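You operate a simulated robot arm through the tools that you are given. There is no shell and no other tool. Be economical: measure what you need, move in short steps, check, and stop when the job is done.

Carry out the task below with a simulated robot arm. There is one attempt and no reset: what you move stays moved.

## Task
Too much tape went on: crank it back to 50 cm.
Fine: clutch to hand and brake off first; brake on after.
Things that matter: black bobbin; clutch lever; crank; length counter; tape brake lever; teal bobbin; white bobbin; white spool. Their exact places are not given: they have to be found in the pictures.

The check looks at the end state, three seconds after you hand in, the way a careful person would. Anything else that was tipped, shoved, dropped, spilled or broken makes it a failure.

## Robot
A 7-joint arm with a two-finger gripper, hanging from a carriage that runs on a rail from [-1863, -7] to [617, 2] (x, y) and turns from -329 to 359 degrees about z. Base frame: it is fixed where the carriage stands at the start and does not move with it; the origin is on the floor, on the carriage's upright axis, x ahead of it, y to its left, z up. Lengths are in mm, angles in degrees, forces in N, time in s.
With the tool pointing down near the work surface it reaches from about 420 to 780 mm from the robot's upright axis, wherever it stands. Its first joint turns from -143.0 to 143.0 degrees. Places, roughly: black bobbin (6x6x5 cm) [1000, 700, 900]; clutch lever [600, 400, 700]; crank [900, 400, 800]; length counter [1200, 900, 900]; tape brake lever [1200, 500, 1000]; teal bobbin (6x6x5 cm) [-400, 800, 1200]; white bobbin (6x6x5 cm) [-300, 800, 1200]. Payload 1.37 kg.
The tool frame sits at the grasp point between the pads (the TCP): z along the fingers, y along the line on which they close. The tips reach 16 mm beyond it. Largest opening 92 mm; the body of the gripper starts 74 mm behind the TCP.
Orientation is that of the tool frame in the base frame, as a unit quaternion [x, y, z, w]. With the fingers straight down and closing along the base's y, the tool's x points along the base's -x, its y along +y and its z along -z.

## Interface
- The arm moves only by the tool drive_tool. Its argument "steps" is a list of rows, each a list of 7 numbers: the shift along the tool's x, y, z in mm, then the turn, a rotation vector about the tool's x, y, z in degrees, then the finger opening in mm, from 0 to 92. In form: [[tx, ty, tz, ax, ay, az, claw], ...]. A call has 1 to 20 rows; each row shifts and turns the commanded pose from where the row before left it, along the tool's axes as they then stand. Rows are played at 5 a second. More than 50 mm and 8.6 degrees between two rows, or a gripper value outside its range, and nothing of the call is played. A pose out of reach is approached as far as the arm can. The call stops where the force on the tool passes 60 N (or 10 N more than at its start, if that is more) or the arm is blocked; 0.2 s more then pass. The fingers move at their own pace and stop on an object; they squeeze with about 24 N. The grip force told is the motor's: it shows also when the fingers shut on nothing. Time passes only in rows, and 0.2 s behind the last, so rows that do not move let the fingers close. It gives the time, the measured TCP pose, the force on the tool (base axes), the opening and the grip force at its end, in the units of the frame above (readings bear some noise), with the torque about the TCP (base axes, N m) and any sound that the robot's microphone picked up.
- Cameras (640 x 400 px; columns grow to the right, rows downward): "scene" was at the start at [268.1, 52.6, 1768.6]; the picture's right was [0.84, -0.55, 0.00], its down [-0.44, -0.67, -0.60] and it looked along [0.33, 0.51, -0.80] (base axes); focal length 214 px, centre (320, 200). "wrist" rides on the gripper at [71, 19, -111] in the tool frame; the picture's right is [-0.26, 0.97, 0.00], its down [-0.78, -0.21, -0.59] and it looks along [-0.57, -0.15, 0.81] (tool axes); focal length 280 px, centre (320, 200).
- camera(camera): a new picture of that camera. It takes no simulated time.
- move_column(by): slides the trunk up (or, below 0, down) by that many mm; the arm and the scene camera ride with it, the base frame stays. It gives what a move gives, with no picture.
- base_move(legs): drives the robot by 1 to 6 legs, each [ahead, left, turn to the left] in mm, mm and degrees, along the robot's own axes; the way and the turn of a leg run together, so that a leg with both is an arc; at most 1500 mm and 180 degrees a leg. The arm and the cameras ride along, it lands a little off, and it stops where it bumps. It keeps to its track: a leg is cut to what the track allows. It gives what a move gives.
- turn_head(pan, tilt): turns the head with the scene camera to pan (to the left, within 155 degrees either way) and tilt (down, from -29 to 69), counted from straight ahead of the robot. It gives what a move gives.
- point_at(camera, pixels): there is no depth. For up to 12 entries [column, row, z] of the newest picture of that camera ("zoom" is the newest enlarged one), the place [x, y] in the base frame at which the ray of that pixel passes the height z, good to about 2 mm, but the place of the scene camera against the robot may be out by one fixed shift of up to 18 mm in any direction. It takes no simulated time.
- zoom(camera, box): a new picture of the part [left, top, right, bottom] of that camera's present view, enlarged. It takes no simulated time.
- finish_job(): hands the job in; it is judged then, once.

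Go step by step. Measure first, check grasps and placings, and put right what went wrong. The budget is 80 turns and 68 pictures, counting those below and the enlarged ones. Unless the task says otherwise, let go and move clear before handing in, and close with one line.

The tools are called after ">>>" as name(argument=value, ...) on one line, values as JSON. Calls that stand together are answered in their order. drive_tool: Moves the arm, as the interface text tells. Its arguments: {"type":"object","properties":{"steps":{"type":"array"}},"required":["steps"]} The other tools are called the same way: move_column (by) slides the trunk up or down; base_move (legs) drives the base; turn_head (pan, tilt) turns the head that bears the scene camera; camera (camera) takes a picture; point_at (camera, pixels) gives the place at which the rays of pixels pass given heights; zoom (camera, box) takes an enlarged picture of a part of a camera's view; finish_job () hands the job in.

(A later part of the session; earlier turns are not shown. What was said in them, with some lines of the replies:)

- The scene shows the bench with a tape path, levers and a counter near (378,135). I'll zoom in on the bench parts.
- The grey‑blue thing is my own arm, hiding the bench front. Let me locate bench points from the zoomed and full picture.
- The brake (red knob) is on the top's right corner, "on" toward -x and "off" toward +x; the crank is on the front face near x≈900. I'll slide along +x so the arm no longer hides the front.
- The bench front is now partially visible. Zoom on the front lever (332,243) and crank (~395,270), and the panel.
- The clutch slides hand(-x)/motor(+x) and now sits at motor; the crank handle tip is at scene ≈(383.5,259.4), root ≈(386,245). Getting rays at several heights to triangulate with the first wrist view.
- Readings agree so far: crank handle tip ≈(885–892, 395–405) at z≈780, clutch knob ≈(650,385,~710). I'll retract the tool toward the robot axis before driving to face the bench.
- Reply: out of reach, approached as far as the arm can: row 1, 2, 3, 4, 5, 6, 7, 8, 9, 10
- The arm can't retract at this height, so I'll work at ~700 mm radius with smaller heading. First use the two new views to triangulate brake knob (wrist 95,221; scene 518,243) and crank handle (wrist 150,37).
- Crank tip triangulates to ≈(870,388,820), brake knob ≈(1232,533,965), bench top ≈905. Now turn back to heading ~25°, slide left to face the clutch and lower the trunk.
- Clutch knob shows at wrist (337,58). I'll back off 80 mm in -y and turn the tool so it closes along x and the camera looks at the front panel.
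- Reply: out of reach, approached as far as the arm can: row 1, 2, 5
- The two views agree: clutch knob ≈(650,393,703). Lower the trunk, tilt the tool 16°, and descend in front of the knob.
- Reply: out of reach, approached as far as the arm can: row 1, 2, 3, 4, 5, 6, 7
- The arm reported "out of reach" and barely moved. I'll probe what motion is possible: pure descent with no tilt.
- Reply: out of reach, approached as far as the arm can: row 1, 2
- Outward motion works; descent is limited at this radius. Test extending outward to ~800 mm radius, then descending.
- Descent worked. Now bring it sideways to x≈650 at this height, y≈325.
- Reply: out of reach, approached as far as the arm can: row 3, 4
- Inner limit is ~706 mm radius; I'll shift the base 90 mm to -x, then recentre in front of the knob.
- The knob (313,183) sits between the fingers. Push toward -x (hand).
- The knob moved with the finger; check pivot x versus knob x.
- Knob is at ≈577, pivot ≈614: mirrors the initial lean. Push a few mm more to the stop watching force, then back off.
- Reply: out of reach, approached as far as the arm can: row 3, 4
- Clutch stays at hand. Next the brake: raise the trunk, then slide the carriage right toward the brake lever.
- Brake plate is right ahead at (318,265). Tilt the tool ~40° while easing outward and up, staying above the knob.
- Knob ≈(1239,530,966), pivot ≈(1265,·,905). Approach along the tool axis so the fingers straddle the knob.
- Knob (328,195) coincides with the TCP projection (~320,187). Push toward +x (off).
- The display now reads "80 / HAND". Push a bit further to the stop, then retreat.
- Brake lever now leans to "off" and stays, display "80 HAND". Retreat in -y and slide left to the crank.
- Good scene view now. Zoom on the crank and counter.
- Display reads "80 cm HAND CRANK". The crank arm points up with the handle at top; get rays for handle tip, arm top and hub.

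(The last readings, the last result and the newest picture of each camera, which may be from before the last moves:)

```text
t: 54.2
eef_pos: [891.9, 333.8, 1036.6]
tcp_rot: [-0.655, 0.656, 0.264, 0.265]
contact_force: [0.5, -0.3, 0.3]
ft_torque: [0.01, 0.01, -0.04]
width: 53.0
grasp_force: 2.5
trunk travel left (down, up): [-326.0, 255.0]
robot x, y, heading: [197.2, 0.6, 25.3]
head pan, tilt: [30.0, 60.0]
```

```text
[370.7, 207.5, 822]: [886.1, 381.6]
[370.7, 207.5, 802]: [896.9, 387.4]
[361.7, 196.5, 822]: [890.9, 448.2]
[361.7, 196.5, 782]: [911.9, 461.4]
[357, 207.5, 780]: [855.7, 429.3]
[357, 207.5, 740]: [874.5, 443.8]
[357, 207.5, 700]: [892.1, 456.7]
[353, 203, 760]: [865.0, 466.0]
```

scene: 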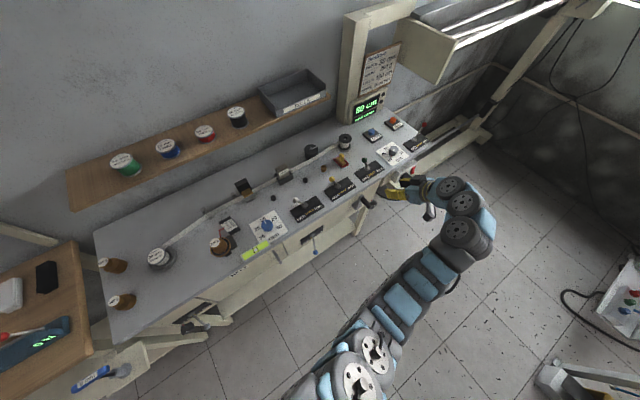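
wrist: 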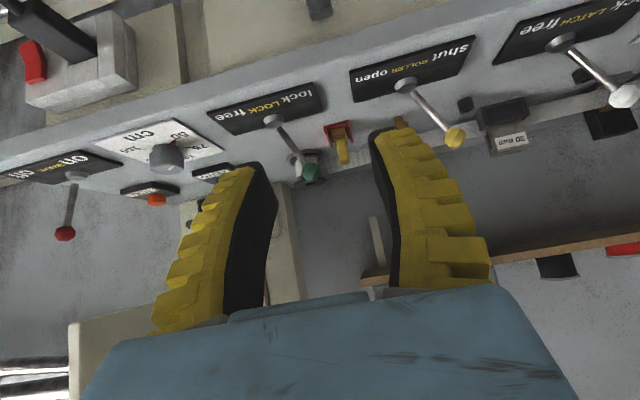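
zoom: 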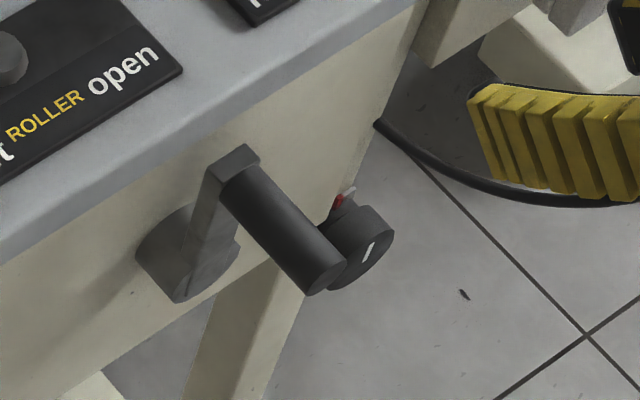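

Now lower the trunk so the tilted wrist camera looks almost level at the crank from the front.

>>> move_column(by=-230)

>>> camera(camera="wrist")

```text
t: 56.6
eef_pos: [892.1, 333.6, 804.6]
tcp_rot: [0.656, -0.655, -0.265, -0.264]
contact_force: [0.0, 0.0, 0.5]
ft_torque: [-0.02, 0.02, -0.05]
width: 52.8
grasp_force: 2.3
trunk travel left (down, up): [-96.0, 485.0]
robot x, y, heading: [196.3, 4.4, 25.1]
head pan, tilt: [30.0, 60.0]
```

```text
29 pictures are left
```

wrist: 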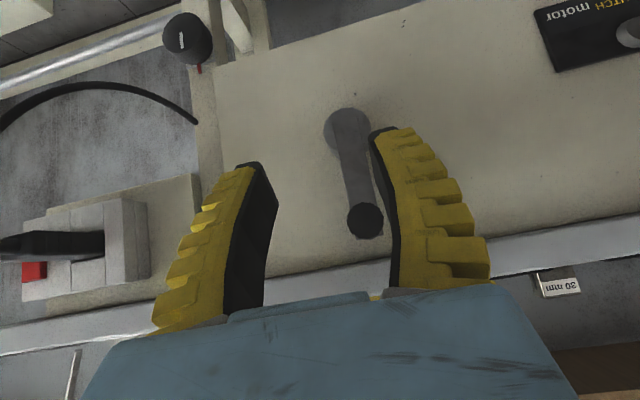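

Crank solved: axis ≈(874,·,733), handle at top, z≈820, radius ≈86, tip y≈390. Raise the trunk and lower the arm for more reach, and shift the base a bit.

>>> move_column(by=120)

>>> drive_tool(steps=[[24, 0, 25, 0, 0, 0, 60], [24, 0, 25, 0, 0, 0, 60], [25, 0, 25.5, 0, 0, 0, 60], [0, 0, 0, 0, 0, 0, 60]])

>>> base_move(legs=[[45, -21, 0]])

```text
t: 58.1
eef_pos: [891.5, 334.8, 925.7]
tcp_rot: [0.656, -0.656, -0.265, -0.263]
contact_force: [0.4, -0.2, -0.2]
ft_torque: [0.01, -0.01, 0.0]
width: 53.1
grasp_force: 1.5
trunk travel left (down, up): [-216.0, 365.0]
robot x, y, heading: [197.1, 0.6, 25.3]
head pan, tilt: [30.0, 60.0]
```

```text
t: 59.1
eef_pos: [891.9, 334.1, 819.6]
tcp_rot: [-0.655, 0.656, 0.264, 0.265]
contact_force: [-0.8, 0.1, -0.1]
ft_torque: [0.03, 0.03, -0.01]
width: 62.4
grasp_force: 1.4
trunk travel left (down, up): [-216.0, 365.0]
robot x, y, heading: [199.4, 4.0, 25.2]
head pan, tilt: [30.0, 60.0]
```

```text
t: 60.0
eef_pos: [942.7, 334.3, 818.3]
tcp_rot: [0.656, -0.656, -0.264, -0.264]
contact_force: [-0.7, -0.3, 0.1]
ft_torque: [-0.04, 0.02, 0.0]
width: 62.5
grasp_force: 2.2
trunk travel left (down, up): [-216.0, 365.0]
robot x, y, heading: [248.4, 2.6, 25.1]
head pan, tilt: [30.0, 60.0]
```

Test the hardest corner (x≈790, z≈733) in free air in front of the crank.

>>> drive_tool(steps=[[15, 38, 15, 0, 0, 0, 60], [15, 38, 15, 0, 0, 0, 60], [15, 38, 15, 0, 0, 0, 60], [15, 38, 15, 0, 0, 0, 60], [15, -42, 15, 0, 0, 0, 60], [15, -42, 15, 0, 0, 0, 60], [15, 0, 15, 0, 0, 0, 60], [0, 0, 0, 0, 0, 0, 60]])

```text
t: 61.8
eef_pos: [874.2, 330.1, 672.1]
tcp_rot: [-0.656, 0.656, 0.264, 0.264]
contact_force: [0.7, -0.9, 0.0]
ft_torque: [-0.01, 0.01, 0.01]
width: 62.6
grasp_force: 1.9
trunk travel left (down, up): [-216.0, 365.0]
robot x, y, heading: [247.9, 0.1, 25.6]
head pan, tilt: [30.0, 60.0]
```

All reachable. Return to the handle level and advance to straddle it.

>>> drive_tool(steps=[[-34, 0, -35, 0, 0, 0, 60], [-34, 0, -35, 0, 0, 0, 60], [-36, 0, -37, 0, 0, 0, 60], [-18, 0, 17, 0, 0, 0, 60], [-18, 0, 17, 0, 0, 0, 60], [-18, 0, 17, 0, 0, 0, 60], [0, 0, 0, 0, 0, 0, 60]])

>>> camera(camera="wrist")

```text
refused: row 3 steps farther than a row can; nothing moved
```

```text
28 pictures are left
```

wrist: 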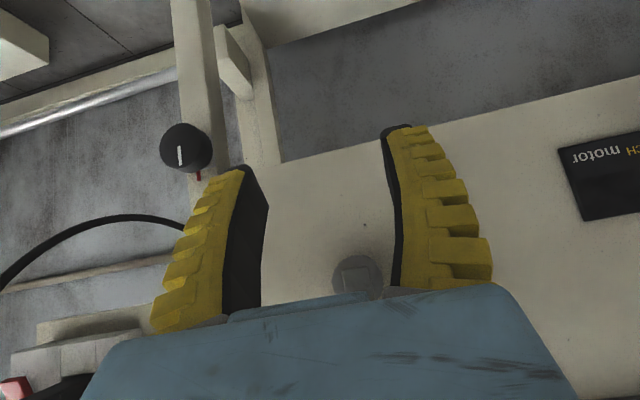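

Hub check gives axis z≈729, so radius ≈90. Repeat the move with smaller rows.

>>> drive_tool(steps=[[-26, 0, -27, 0, 0, 0, 60], [-26, 0, -27, 0, 0, 0, 60], [-26, 0, -27, 0, 0, 0, 60], [-26, 0, -27, 0, 0, 0, 60], [-18, 0, 17, 0, 0, 0, 60], [-18, 0, 17, 0, 0, 0, 60], [-18, 0, 17, 0, 0, 0, 60], [0, 0, 0, 0, 0, 0, 60]])

>>> camera(camera="wrist")

```text
t: 63.6
eef_pos: [873.5, 405.3, 819.6]
tcp_rot: [-0.655, 0.656, 0.264, 0.266]
contact_force: [1.4, 0.8, 0.3]
ft_torque: [-0.01, 0.0, 0.04]
width: 62.5
grasp_force: 1.8
trunk travel left (down, up): [-216.0, 365.0]
robot x, y, heading: [249.2, -1.9, 25.2]
head pan, tilt: [30.0, 60.0]
```

```text
27 pictures are left
```

wrist: 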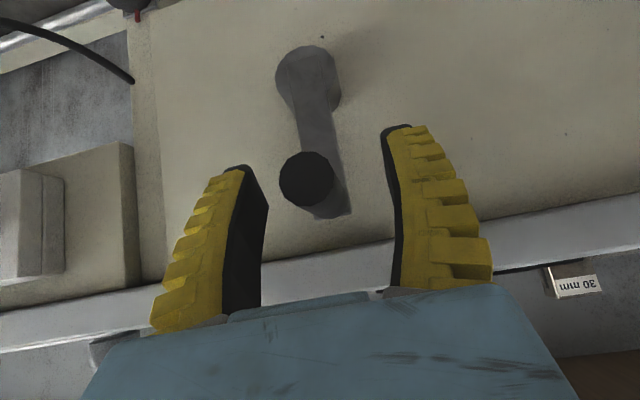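

Handle is between the fingers. Close on it.

>>> drive_tool(steps=[[0, 0, 0, 0, 0, 0, 30], [0, 0, 0, 0, 0, 0, 10], [0, 0, 0, 0, 0, 0, 10], [0, 0, 0, 0, 0, 0, 10]])

>>> camera(camera="wrist")

```text
t: 64.6
eef_pos: [873.8, 405.9, 821.5]
tcp_rot: [0.656, -0.655, -0.264, -0.264]
contact_force: [-3.3, -6.8, 14.0]
ft_torque: [0.1, 0.11, -0.01]
width: 17.5
grasp_force: 28.0
trunk travel left (down, up): [-216.0, 365.0]
robot x, y, heading: [249.4, 1.7, 25.3]
head pan, tilt: [30.0, 60.0]
```

```text
26 pictures are left
```

wrist: 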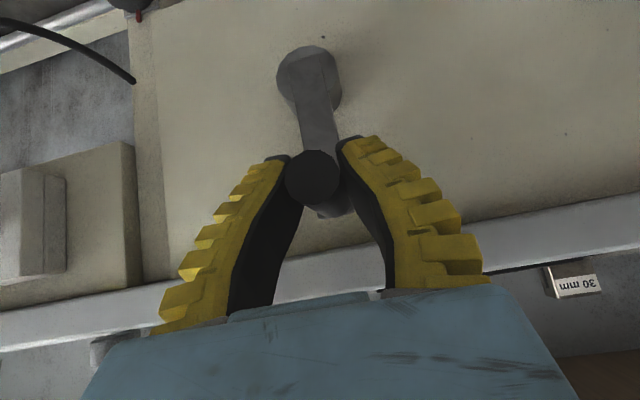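

The reaction (−7,+14 N) says the handle sits near the tips, pushing the tool back. Reopen, advance 10 mm along the tool and close again.

>>> drive_tool(steps=[[0, 0, 0, 0, 0, 0, 40], [0, 0, 0, 0, 0, 0, 40], [0, 0, 9, 0, 0, 0, 40], [0, 0, 0, 0, 0, 0, 25], [0, 0, 0, 0, 0, 0, 10], [0, 0, 0, 0, 0, 0, 10], [0, 0, 0, 0, 0, 0, 10]])

>>> camera(camera="wrist")

```text
t: 66.2
eef_pos: [872.0, 412.1, 813.4]
tcp_rot: [0.657, -0.655, -0.264, -0.262]
contact_force: [0.5, 0.4, -3.4]
ft_torque: [-0.49, 0.0, 0.03]
width: 17.6
grasp_force: 28.1
trunk travel left (down, up): [-216.0, 365.0]
robot x, y, heading: [243.9, 1.2, 25.5]
head pan, tilt: [30.0, 60.0]
```

```text
25 pictures are left
```

wrist: 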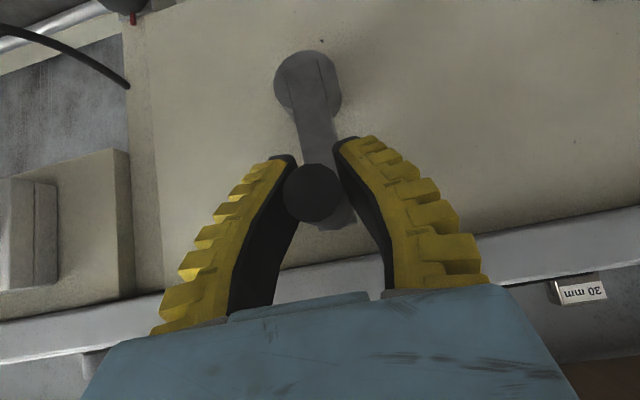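

Grip is clean (force ~3 N). Try 30° toward -x and read the counter.

>>> drive_tool(steps=[[0.9, 14.8, 0.93, 0, 0, 0, 10], [2.67, 14.3, 2.76, 0, 0, 0, 10], [4.35, 13.4, 4.5, 0, 0, 0, 10], [0, 0, 0, 0, 0, 0, 10]])

>>> zoom(camera="scene", box=[320, 80, 460, 220])

```text
t: 67.2
eef_pos: [831.6, 409.4, 801.8]
tcp_rot: [0.656, -0.656, -0.264, -0.263]
contact_force: [8.9, 0.7, -13.2]
ft_torque: [-0.07, -0.07, -0.2]
width: 15.1
grasp_force: 28.1
trunk travel left (down, up): [-216.0, 365.0]
robot x, y, heading: [247.1, 1.3, 25.4]
head pan, tilt: [30.0, 60.0]
```

```text
2.86 times, centred on (390, 150) of scene
```

zoom: 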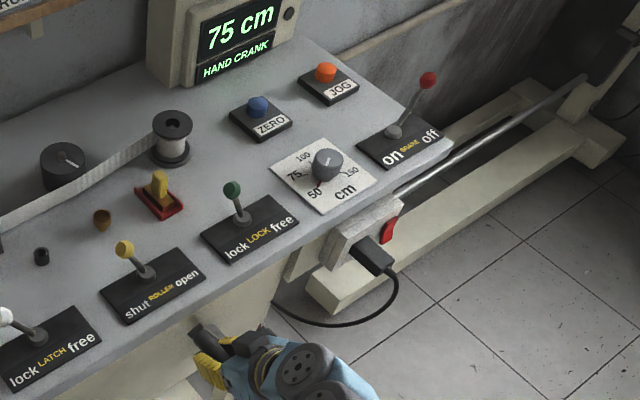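

The counter dropped to 75 — right direction (~5–6 cm per 30°). A radial force of ~16 N suggests my radius is a bit off; check the wrist view.

>>> camera(camera="wrist")

```text
23 pictures are left
```

wrist: 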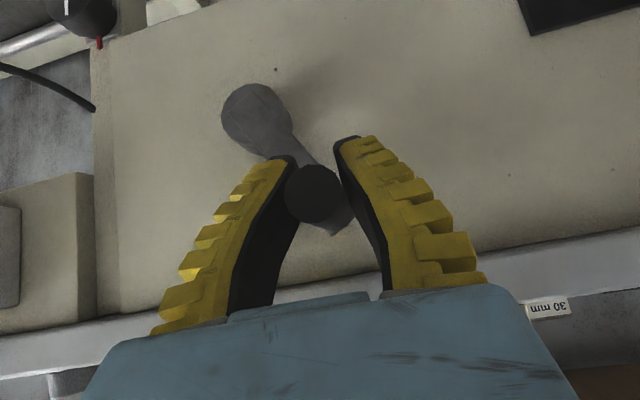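

Refined: centre ≈(873,728), radius ≈90, handle now at ~28° from top. Continue to ~76°.

>>> drive_tool(steps=[[7.4, 15.6, 7.6, 0, 0, 0, 10], [9.4, 13, 9.7, 0, 0, 0, 10], [11.05, 10, 11.4, 0, 0, 0, 10], [12.3, 6.4, 12.7, 0, 0, 0, 10], [0, 0, 0, 0, 0, 0, 10]])

>>> zoom(camera="scene", box=[320, 80, 460, 220])

>>> camera(camera="wrist")

```text
t: 68.4
eef_pos: [786.8, 411.6, 745.2]
tcp_rot: [0.656, -0.655, -0.265, -0.264]
contact_force: [6.9, 0.6, -5.2]
ft_torque: [-0.14, 0.14, 0.06]
width: 19.8
grasp_force: 6.1
trunk travel left (down, up): [-216.0, 365.0]
robot x, y, heading: [245.3, 0.3, 25.5]
head pan, tilt: [30.0, 60.0]
```

```text
2.86 times, centred on (390, 150) of scene
```

zoom: 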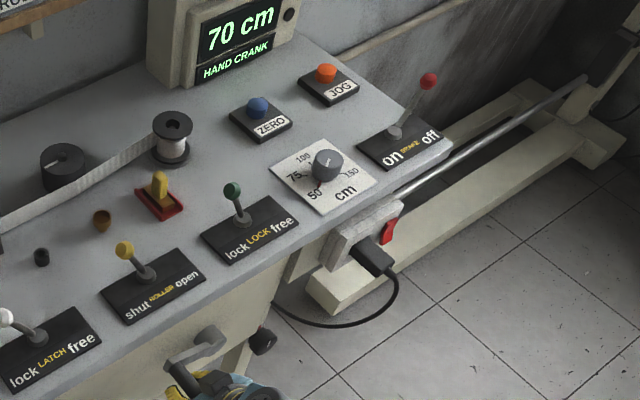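

```text
21 pictures are left
```

wrist: 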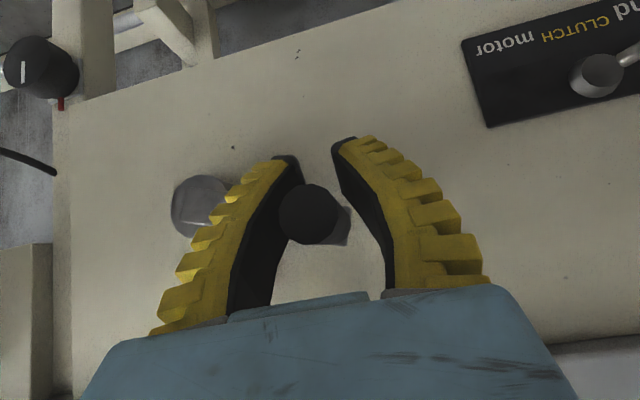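

Counter 70; the handle slipped to ~15 mm above the TCP (handle ≈(790,760), 69°). Reopen, recentre and regrip, then go slower.

>>> drive_tool(steps=[[0, 0, 0, 0, 0, 0, 45], [0, 0, 0, 0, 0, 0, 45], [-9.7, -3, -10, 0, 0, 0, 45], [0, 0, 0, 0, 0, 0, 25], [0, 0, 0, 0, 0, 0, 8], [0, 0, 0, 0, 0, 0, 8], [0, 0, 0, 0, 0, 0, 8]])

>>> camera(camera="wrist")

```text
t: 70.0
eef_pos: [789.2, 409.9, 759.4]
tcp_rot: [-0.656, 0.656, 0.264, 0.264]
contact_force: [1.7, -4.6, -0.2]
ft_torque: [0.18, -0.05, 0.1]
width: 13.9
grasp_force: 28.4
trunk travel left (down, up): [-216.0, 365.0]
robot x, y, heading: [246.7, 1.1, 25.1]
head pan, tilt: [30.0, 60.0]
```

```text
20 pictures are left
```

wrist: 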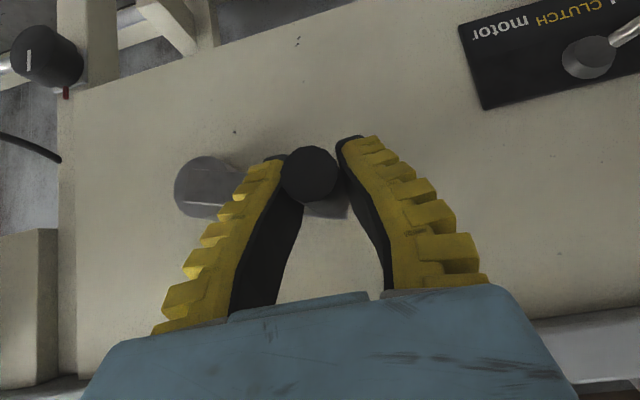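

Handle re-centred (≈70°). Continue slowly with ~7° rows to ~105°.

>>> drive_tool(steps=[[0, 0, 4, 0, 0, 0, 5], [6.95, 2.9, 7.2, 0, 0, 0, 5], [7.5, 1.8, 7.8, 0, 0, 0, 5], [7.65, 0.5, 7.9, 0, 0, 0, 5], [7.6, -0.9, 7.8, 0, 0, 0, 5], [7.5, -2.2, 7.8, 0, 0, 0, 5], [0, 0, 0, 0, 0, 0, 5]])

>>> camera(camera="wrist")

>>> zoom(camera="scene", box=[320, 80, 460, 220])

```text
t: 71.6
eef_pos: [791.8, 413.6, 703.1]
tcp_rot: [0.657, -0.656, -0.262, -0.265]
contact_force: [11.9, -8.6, 5.4]
ft_torque: [0.22, -0.27, -0.02]
width: 17.5
grasp_force: 28.0
trunk travel left (down, up): [-216.0, 365.0]
robot x, y, heading: [250.3, 2.8, 25.4]
head pan, tilt: [30.0, 60.0]
```

```text
19 pictures are left
```

wrist: 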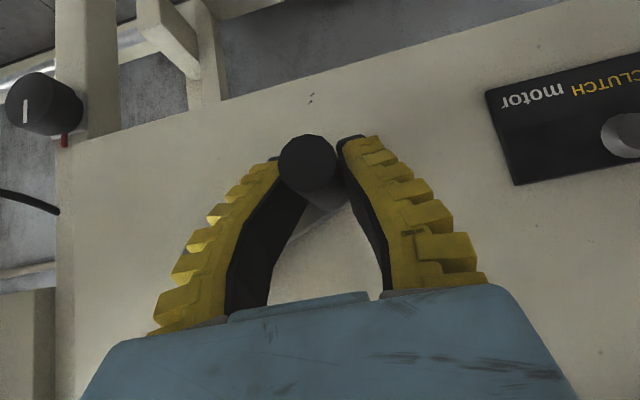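

```text
2.86 times, centred on (390, 150) of scene
```

zoom: 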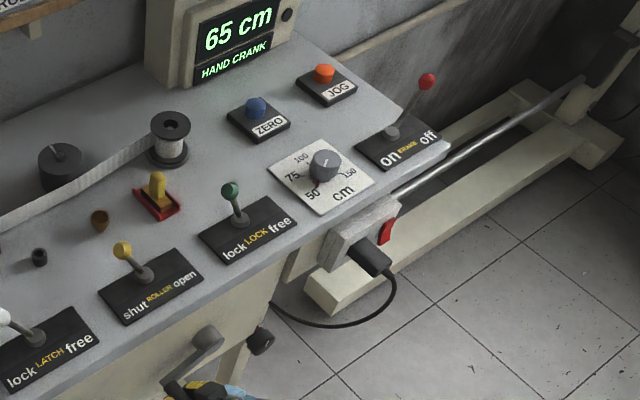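

Counter 65 at ~110° (≈5 cm per ~40°). Continue to ~152°.

>>> drive_tool(steps=[[7.0, -6.4, 7.3, 0, 0, 0, 5], [6.5, -5.6, 6.8, 0, 0, 0, 5], [6.05, -6.7, 6.25, 0, 0, 0, 5], [5.5, -7.7, 5.7, 0, 0, 0, 5], [4.7, -8.6, 4.9, 0, 0, 0, 5], [4.0, -9.3, 4.2, 0, 0, 0, 5], [0, 0, 0, 0, 0, 0, 5]])

>>> camera(camera="wrist")

>>> zoom(camera="scene", box=[340, 80, 400, 120])

```text
t: 73.2
eef_pos: [832.1, 415.8, 654.7]
tcp_rot: [0.657, -0.655, -0.264, -0.264]
contact_force: [3.6, 0.4, 8.9]
ft_torque: [0.32, -0.18, -0.12]
width: 18.0
grasp_force: 27.8
trunk travel left (down, up): [-216.0, 365.0]
robot x, y, heading: [250.7, 2.1, 25.5]
head pan, tilt: [30.0, 60.0]
```

```text
17 pictures are left
```

wrist: 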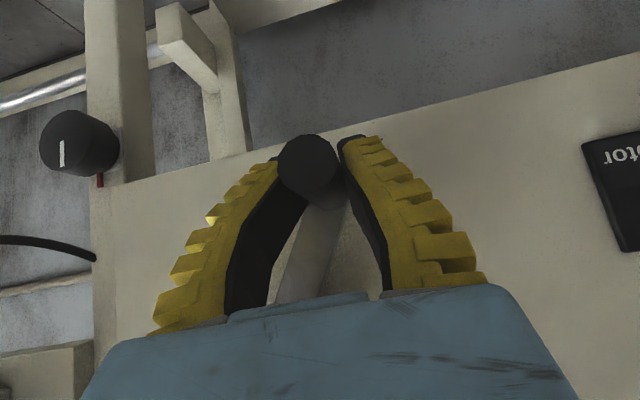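

```text
10.00 times, centred on (370, 100) of scene
```

zoom: 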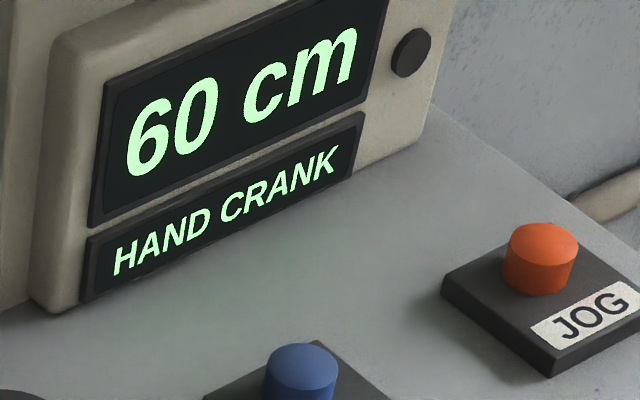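

60 cm at ~152°. Continue to ~180°, then check.

>>> drive_tool(steps=[[1.7, -10, 1.8, 0, 0, 0, 5], [2.3, -10.5, 2.4, 0, 0, 0, 5], [1.4, -10.8, 1.4, 0, 0, 0, 5], [0.5, -11, 0.5, 0, 0, 0, 5], [0, 0, 0, 0, 0, 0, 5]])

>>> zoom(camera="scene", box=[340, 80, 400, 120])

```text
t: 74.4
eef_pos: [873.8, 414.9, 645.2]
tcp_rot: [-0.656, 0.656, 0.265, 0.264]
contact_force: [-2.1, 1.6, 0.5]
ft_torque: [0.27, -0.12, -0.14]
width: 17.5
grasp_force: 27.8
trunk travel left (down, up): [-216.0, 365.0]
robot x, y, heading: [245.1, -1.3, 25.1]
head pan, tilt: [30.0, 60.0]
```

```text
10.00 times, centred on (370, 100) of scene
```

zoom: 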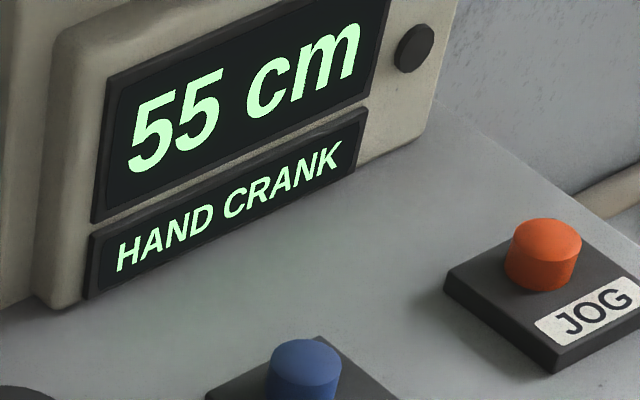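

55 at ~180°. Move on ~21° in slow steps.

>>> drive_tool(steps=[[-0.5, -11, -0.5, 0, 0, 0, 5], [-1.4, -10.8, -1.4, 0, 0, 0, 5], [-2.3, -10.5, -2.4, 0, 0, 0, 5], [0, 0, 0, 0, 0, 0, 5]])

>>> zoom(camera="scene", box=[340, 80, 400, 120])

```text
t: 75.4
eef_pos: [903.7, 414.5, 650.9]
tcp_rot: [0.656, -0.656, -0.264, -0.264]
contact_force: [-1.8, 2.4, -2.4]
ft_torque: [0.11, -0.15, -0.03]
width: 16.5
grasp_force: 28.8
trunk travel left (down, up): [-216.0, 365.0]
robot x, y, heading: [252.8, 2.5, 25.3]
head pan, tilt: [30.0, 60.0]
```

```text
10.00 times, centred on (370, 100) of scene
```

zoom: 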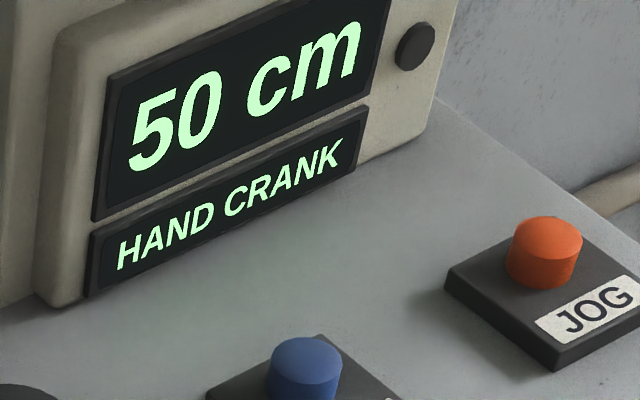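

Counter reads 50 at ~200°. Advance ~12° more to sit in the middle of the "50" band.

>>> drive_tool(steps=[[-3.1, -10, -3.2, 0, 0, 0, 5], [-3.0, -7, -3.1, 0, 0, 0, 5], [0, 0, 0, 0, 0, 0, 5]])

>>> zoom(camera="scene", box=[340, 80, 400, 120])

>>> camera(camera="wrist")

```text
t: 76.2
eef_pos: [916.0, 414.3, 655.4]
tcp_rot: [-0.656, 0.656, 0.264, 0.265]
contact_force: [-1.2, 2.0, -2.5]
ft_torque: [0.06, -0.11, -0.13]
width: 15.7
grasp_force: 27.8
out of reach, approached as far as the arm can: row 2
trunk travel left (down, up): [-216.0, 365.0]
robot x, y, heading: [246.1, 5.4, 25.1]
head pan, tilt: [30.0, 60.0]
```

```text
10.00 times, centred on (370, 100) of scene
```

zoom: 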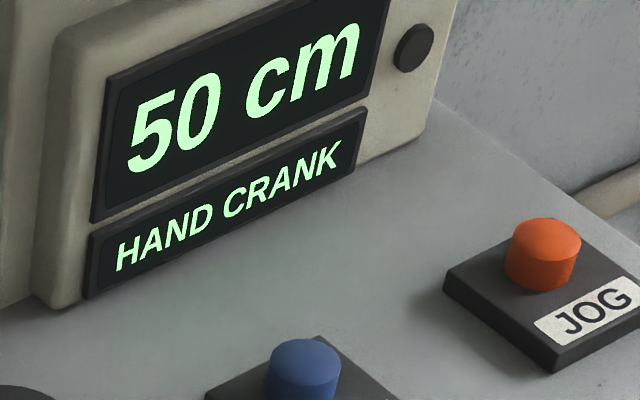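

```text
12 pictures are left
```

wrist: 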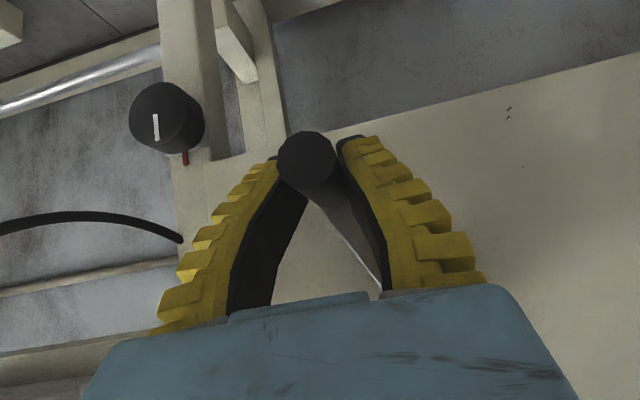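

Counter steady at 50 (handle ~208°). Release, back straight out in -y, and check the counter stays.

>>> drive_tool(steps=[[0, 0, 0, 0, 0, 0, 40], [0, 0, 0, 0, 0, 0, 45], [14, 0, -14, 0, 0, 0, 45], [22, 0, -21, 0, 0, 0, 45], [22, 0, -21, 0, 0, 0, 45], [0, 0, 0, 0, 0, 0, 45]])

>>> zoom(camera="scene", box=[320, 80, 460, 220])

```text
t: 77.6
eef_pos: [916.7, 334.7, 654.8]
tcp_rot: [0.656, -0.656, -0.265, -0.265]
contact_force: [0.5, 0.6, 0.6]
ft_torque: [0.02, -0.01, -0.02]
width: 48.1
grasp_force: 2.4
trunk travel left (down, up): [-216.0, 365.0]
robot x, y, heading: [250.4, 3.0, 25.3]
head pan, tilt: [30.0, 60.0]
```

```text
2.86 times, centred on (390, 150) of scene
```

zoom: 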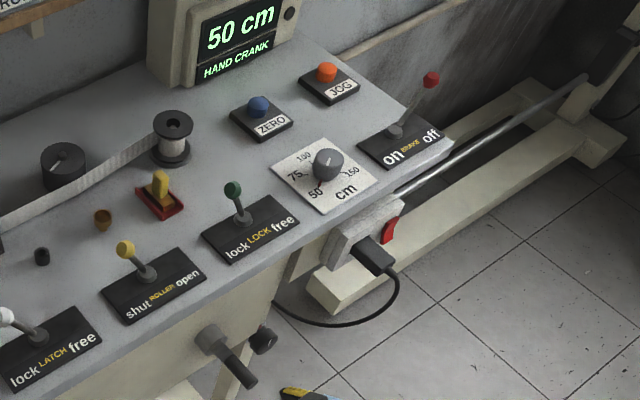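

50 cm holds. Now back to the brake: raise trunk and arm, then slide right.

>>> move_column(by=110)

>>> drive_tool(steps=[[-31.3, -4.7, -32.3, 0, 0, 0, 45], [-31.3, -4.7, -32.3, 0, 0, 0, 45], [-31.3, -4.7, -32.3, 0, 0, 0, 45], [-31.3, -4.7, -32.3, 0, 0, 0, 45], [-31.3, -4.7, -32.3, 0, 0, 0, 45], [-31.3, -4.7, -32.3, 0, 0, 0, 45], [0, 0, 0, 0, 0, 0, 45]])

>>> base_move(legs=[[321, -151, 0]])

```text
t: 79.0
eef_pos: [916.2, 334.9, 764.8]
tcp_rot: [-0.655, 0.656, 0.264, 0.265]
contact_force: [0.2, -0.2, 0.2]
ft_torque: [-0.01, 0.01, 0.03]
width: 48.1
grasp_force: 2.3
trunk travel left (down, up): [-326.0, 255.0]
robot x, y, heading: [247.5, 1.8, 25.3]
head pan, tilt: [30.0, 60.0]
```

```text
t: 80.6
eef_pos: [943.1, 336.8, 1036.9]
tcp_rot: [0.656, -0.656, -0.265, -0.263]
contact_force: [-0.5, 0.1, -0.2]
ft_torque: [-0.03, -0.01, 0.02]
width: 48.2
grasp_force: 2.0
trunk travel left (down, up): [-326.0, 255.0]
robot x, y, heading: [246.7, -1.3, 25.2]
head pan, tilt: [30.0, 60.0]
```

```text
t: 82.9
eef_pos: [1297.6, 334.7, 1035.6]
tcp_rot: [-0.654, 0.658, 0.263, 0.265]
contact_force: [0.1, 0.0, -0.3]
ft_torque: [0.0, -0.03, 0.02]
width: 48.2
grasp_force: 2.1
trunk travel left (down, up): [-326.0, 255.0]
robot x, y, heading: [602.4, 1.8, 24.8]
head pan, tilt: [30.0, 60.0]
```

>>> drive_tool(steps=[[-26.6, 0, 25.3, 0, 0, 0, 48], [-26.6, 0, 25.3, 0, 0, 0, 48], [-26.6, 0, 25.3, 0, 0, 0, 48], [0, 0, 0, 0, 0, 0, 48]])

>>> camera(camera="wrist")

```text
t: 83.9
eef_pos: [1299.8, 444.2, 1037.3]
tcp_rot: [-0.654, 0.657, 0.264, 0.265]
contact_force: [0.8, -0.1, 0.1]
ft_torque: [0.0, -0.02, 0.01]
width: 50.9
grasp_force: 2.1
trunk travel left (down, up): [-326.0, 255.0]
robot x, y, heading: [600.4, 5.0, 24.8]
head pan, tilt: [30.0, 60.0]
```

```text
10 pictures are left
```

wrist: 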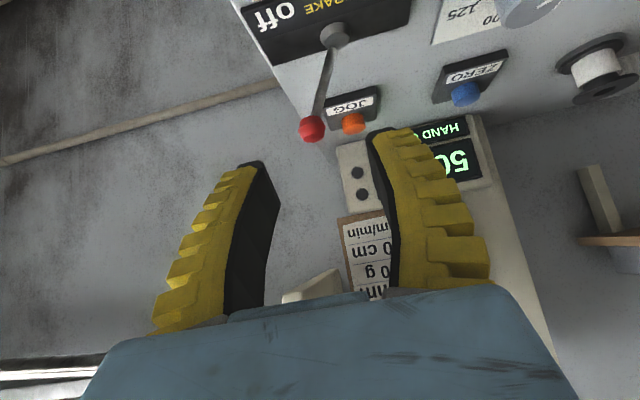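

Knob at ≈(1310,533,965). Shift 9 mm to +x and advance along the tool axis to straddle it.

>>> drive_tool(steps=[[0, -9, 20, 0, 0, 0, 48], [0, 0, 28, 0, 0, 0, 48], [0, 0, 28, 0, 0, 0, 48], [0, 0, 26, 0, 0, 0, 48], [0, 0, 0, 0, 0, 0, 48]])

>>> camera(camera="wrist")

```text
t: 85.1
eef_pos: [1307.0, 515.9, 962.2]
tcp_rot: [-0.654, 0.657, 0.264, 0.265]
contact_force: [-0.1, -0.6, -0.1]
ft_torque: [0.01, 0.03, -0.02]
width: 51.0
grasp_force: 2.7
trunk travel left (down, up): [-326.0, 255.0]
robot x, y, heading: [602.1, 3.7, 25.0]
head pan, tilt: [30.0, 60.0]
```

```text
9 pictures are left
```

wrist: 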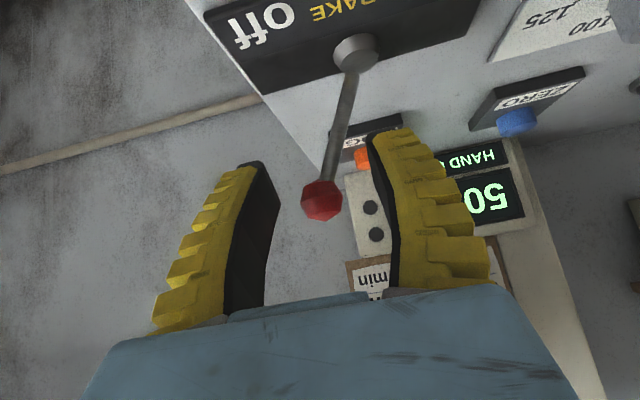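

Straddled. Push toward -x (on) by ~80 mm.

>>> drive_tool(steps=[[0, 12, 0, 0, 0, 0, 48], [0, 12, 0, 0, 0, 0, 48], [0, 12, 0, 0, 0, 0, 48], [0, 12, 0, 0, 0, 0, 48], [0, 12, 0, 0, 0, 0, 48], [0, 12, 0, 0, 0, 0, 48], [0, 10, 0, 0, 0, 0, 48], [0, 0, 0, 0, 0, 0, 48]])

>>> camera(camera="wrist")

```text
t: 86.9
eef_pos: [1224.4, 517.3, 961.1]
tcp_rot: [-0.655, 0.657, 0.264, 0.264]
contact_force: [0.1, 0.5, 0.0]
ft_torque: [-0.01, 0.0, 0.02]
width: 51.0
grasp_force: 2.6
trunk travel left (down, up): [-326.0, 255.0]
robot x, y, heading: [599.9, 0.2, 24.9]
head pan, tilt: [30.0, 60.0]
```

```text
8 pictures are left
```

wrist: 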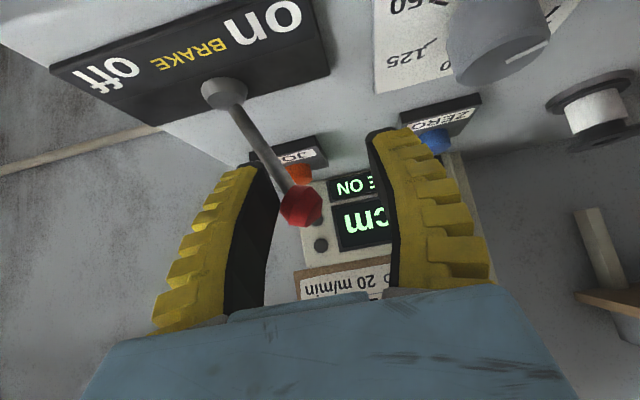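

Display shows "…E ON". Nudge 5 mm further to seat, then retreat and check from the scene camera.

>>> drive_tool(steps=[[0, 5, 0, 0, 0, 0, 48], [0, 0, 0, 0, 0, 0, 48], [0, -8, 0, 0, 0, 0, 48], [0, 0, -30, 0, 0, 0, 48], [0, 0, -35, 0, 0, 0, 48], [0, 0, -35, 0, 0, 0, 48], [26.6, 0, -25.3, 0, 0, 0, 48], [26.6, 0, -25.3, 0, 0, 0, 48], [26.6, 0, -25.3, 0, 0, 0, 48], [0, 0, 0, 0, 0, 0, 48]])

>>> base_move(legs=[[-321, 151, 0]])

>>> zoom(camera="scene", box=[320, 80, 460, 220])

>>> zoom(camera="scene", box=[220, 150, 380, 270])

```text
t: 89.1
eef_pos: [1227.6, 337.2, 1033.9]
tcp_rot: [-0.655, 0.657, 0.264, 0.264]
contact_force: [0.7, -0.6, 0.1]
ft_torque: [0.03, -0.01, 0.01]
width: 50.8
grasp_force: 2.2
trunk travel left (down, up): [-326.0, 255.0]
robot x, y, heading: [604.0, 0.9, 25.1]
head pan, tilt: [30.0, 60.0]
```

```text
t: 91.4
eef_pos: [870.6, 335.5, 1035.7]
tcp_rot: [-0.654, 0.657, 0.264, 0.265]
contact_force: [0.6, 0.7, -0.5]
ft_torque: [0.04, -0.03, 0.01]
width: 51.2
grasp_force: 2.0
trunk travel left (down, up): [-326.0, 255.0]
robot x, y, heading: [245.6, 3.2, 25.1]
head pan, tilt: [30.0, 60.0]
```

```text
2.86 times, centred on (390, 150) of scene
```

zoom: 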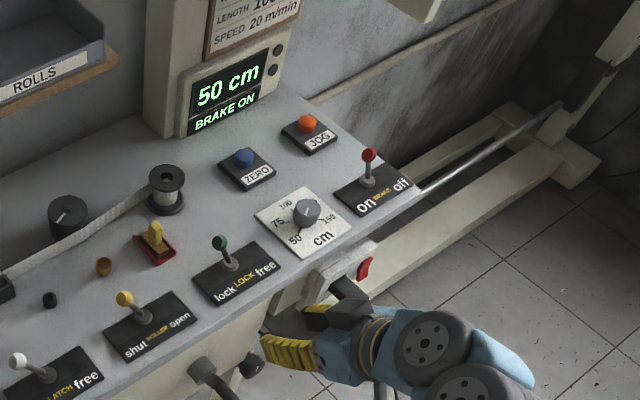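

```text
3.33 times, centred on (300, 210) of scene
```

zoom: 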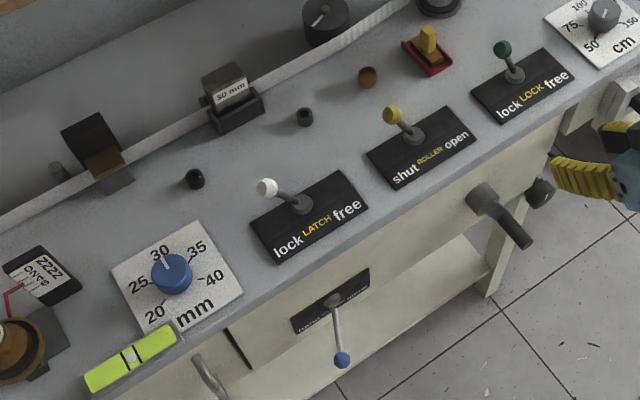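

The counter reads "50 cm / BRAKE ON", the clutch is still at hand, and the gripper is clear of everything. I'm handing in.

>>> finish_job()

```text
The job is handed in.
```

The tape is cranked back and the counter reads 50 cm; I set the clutch to hand and took the brake off before cranking, and the brake is back on now.
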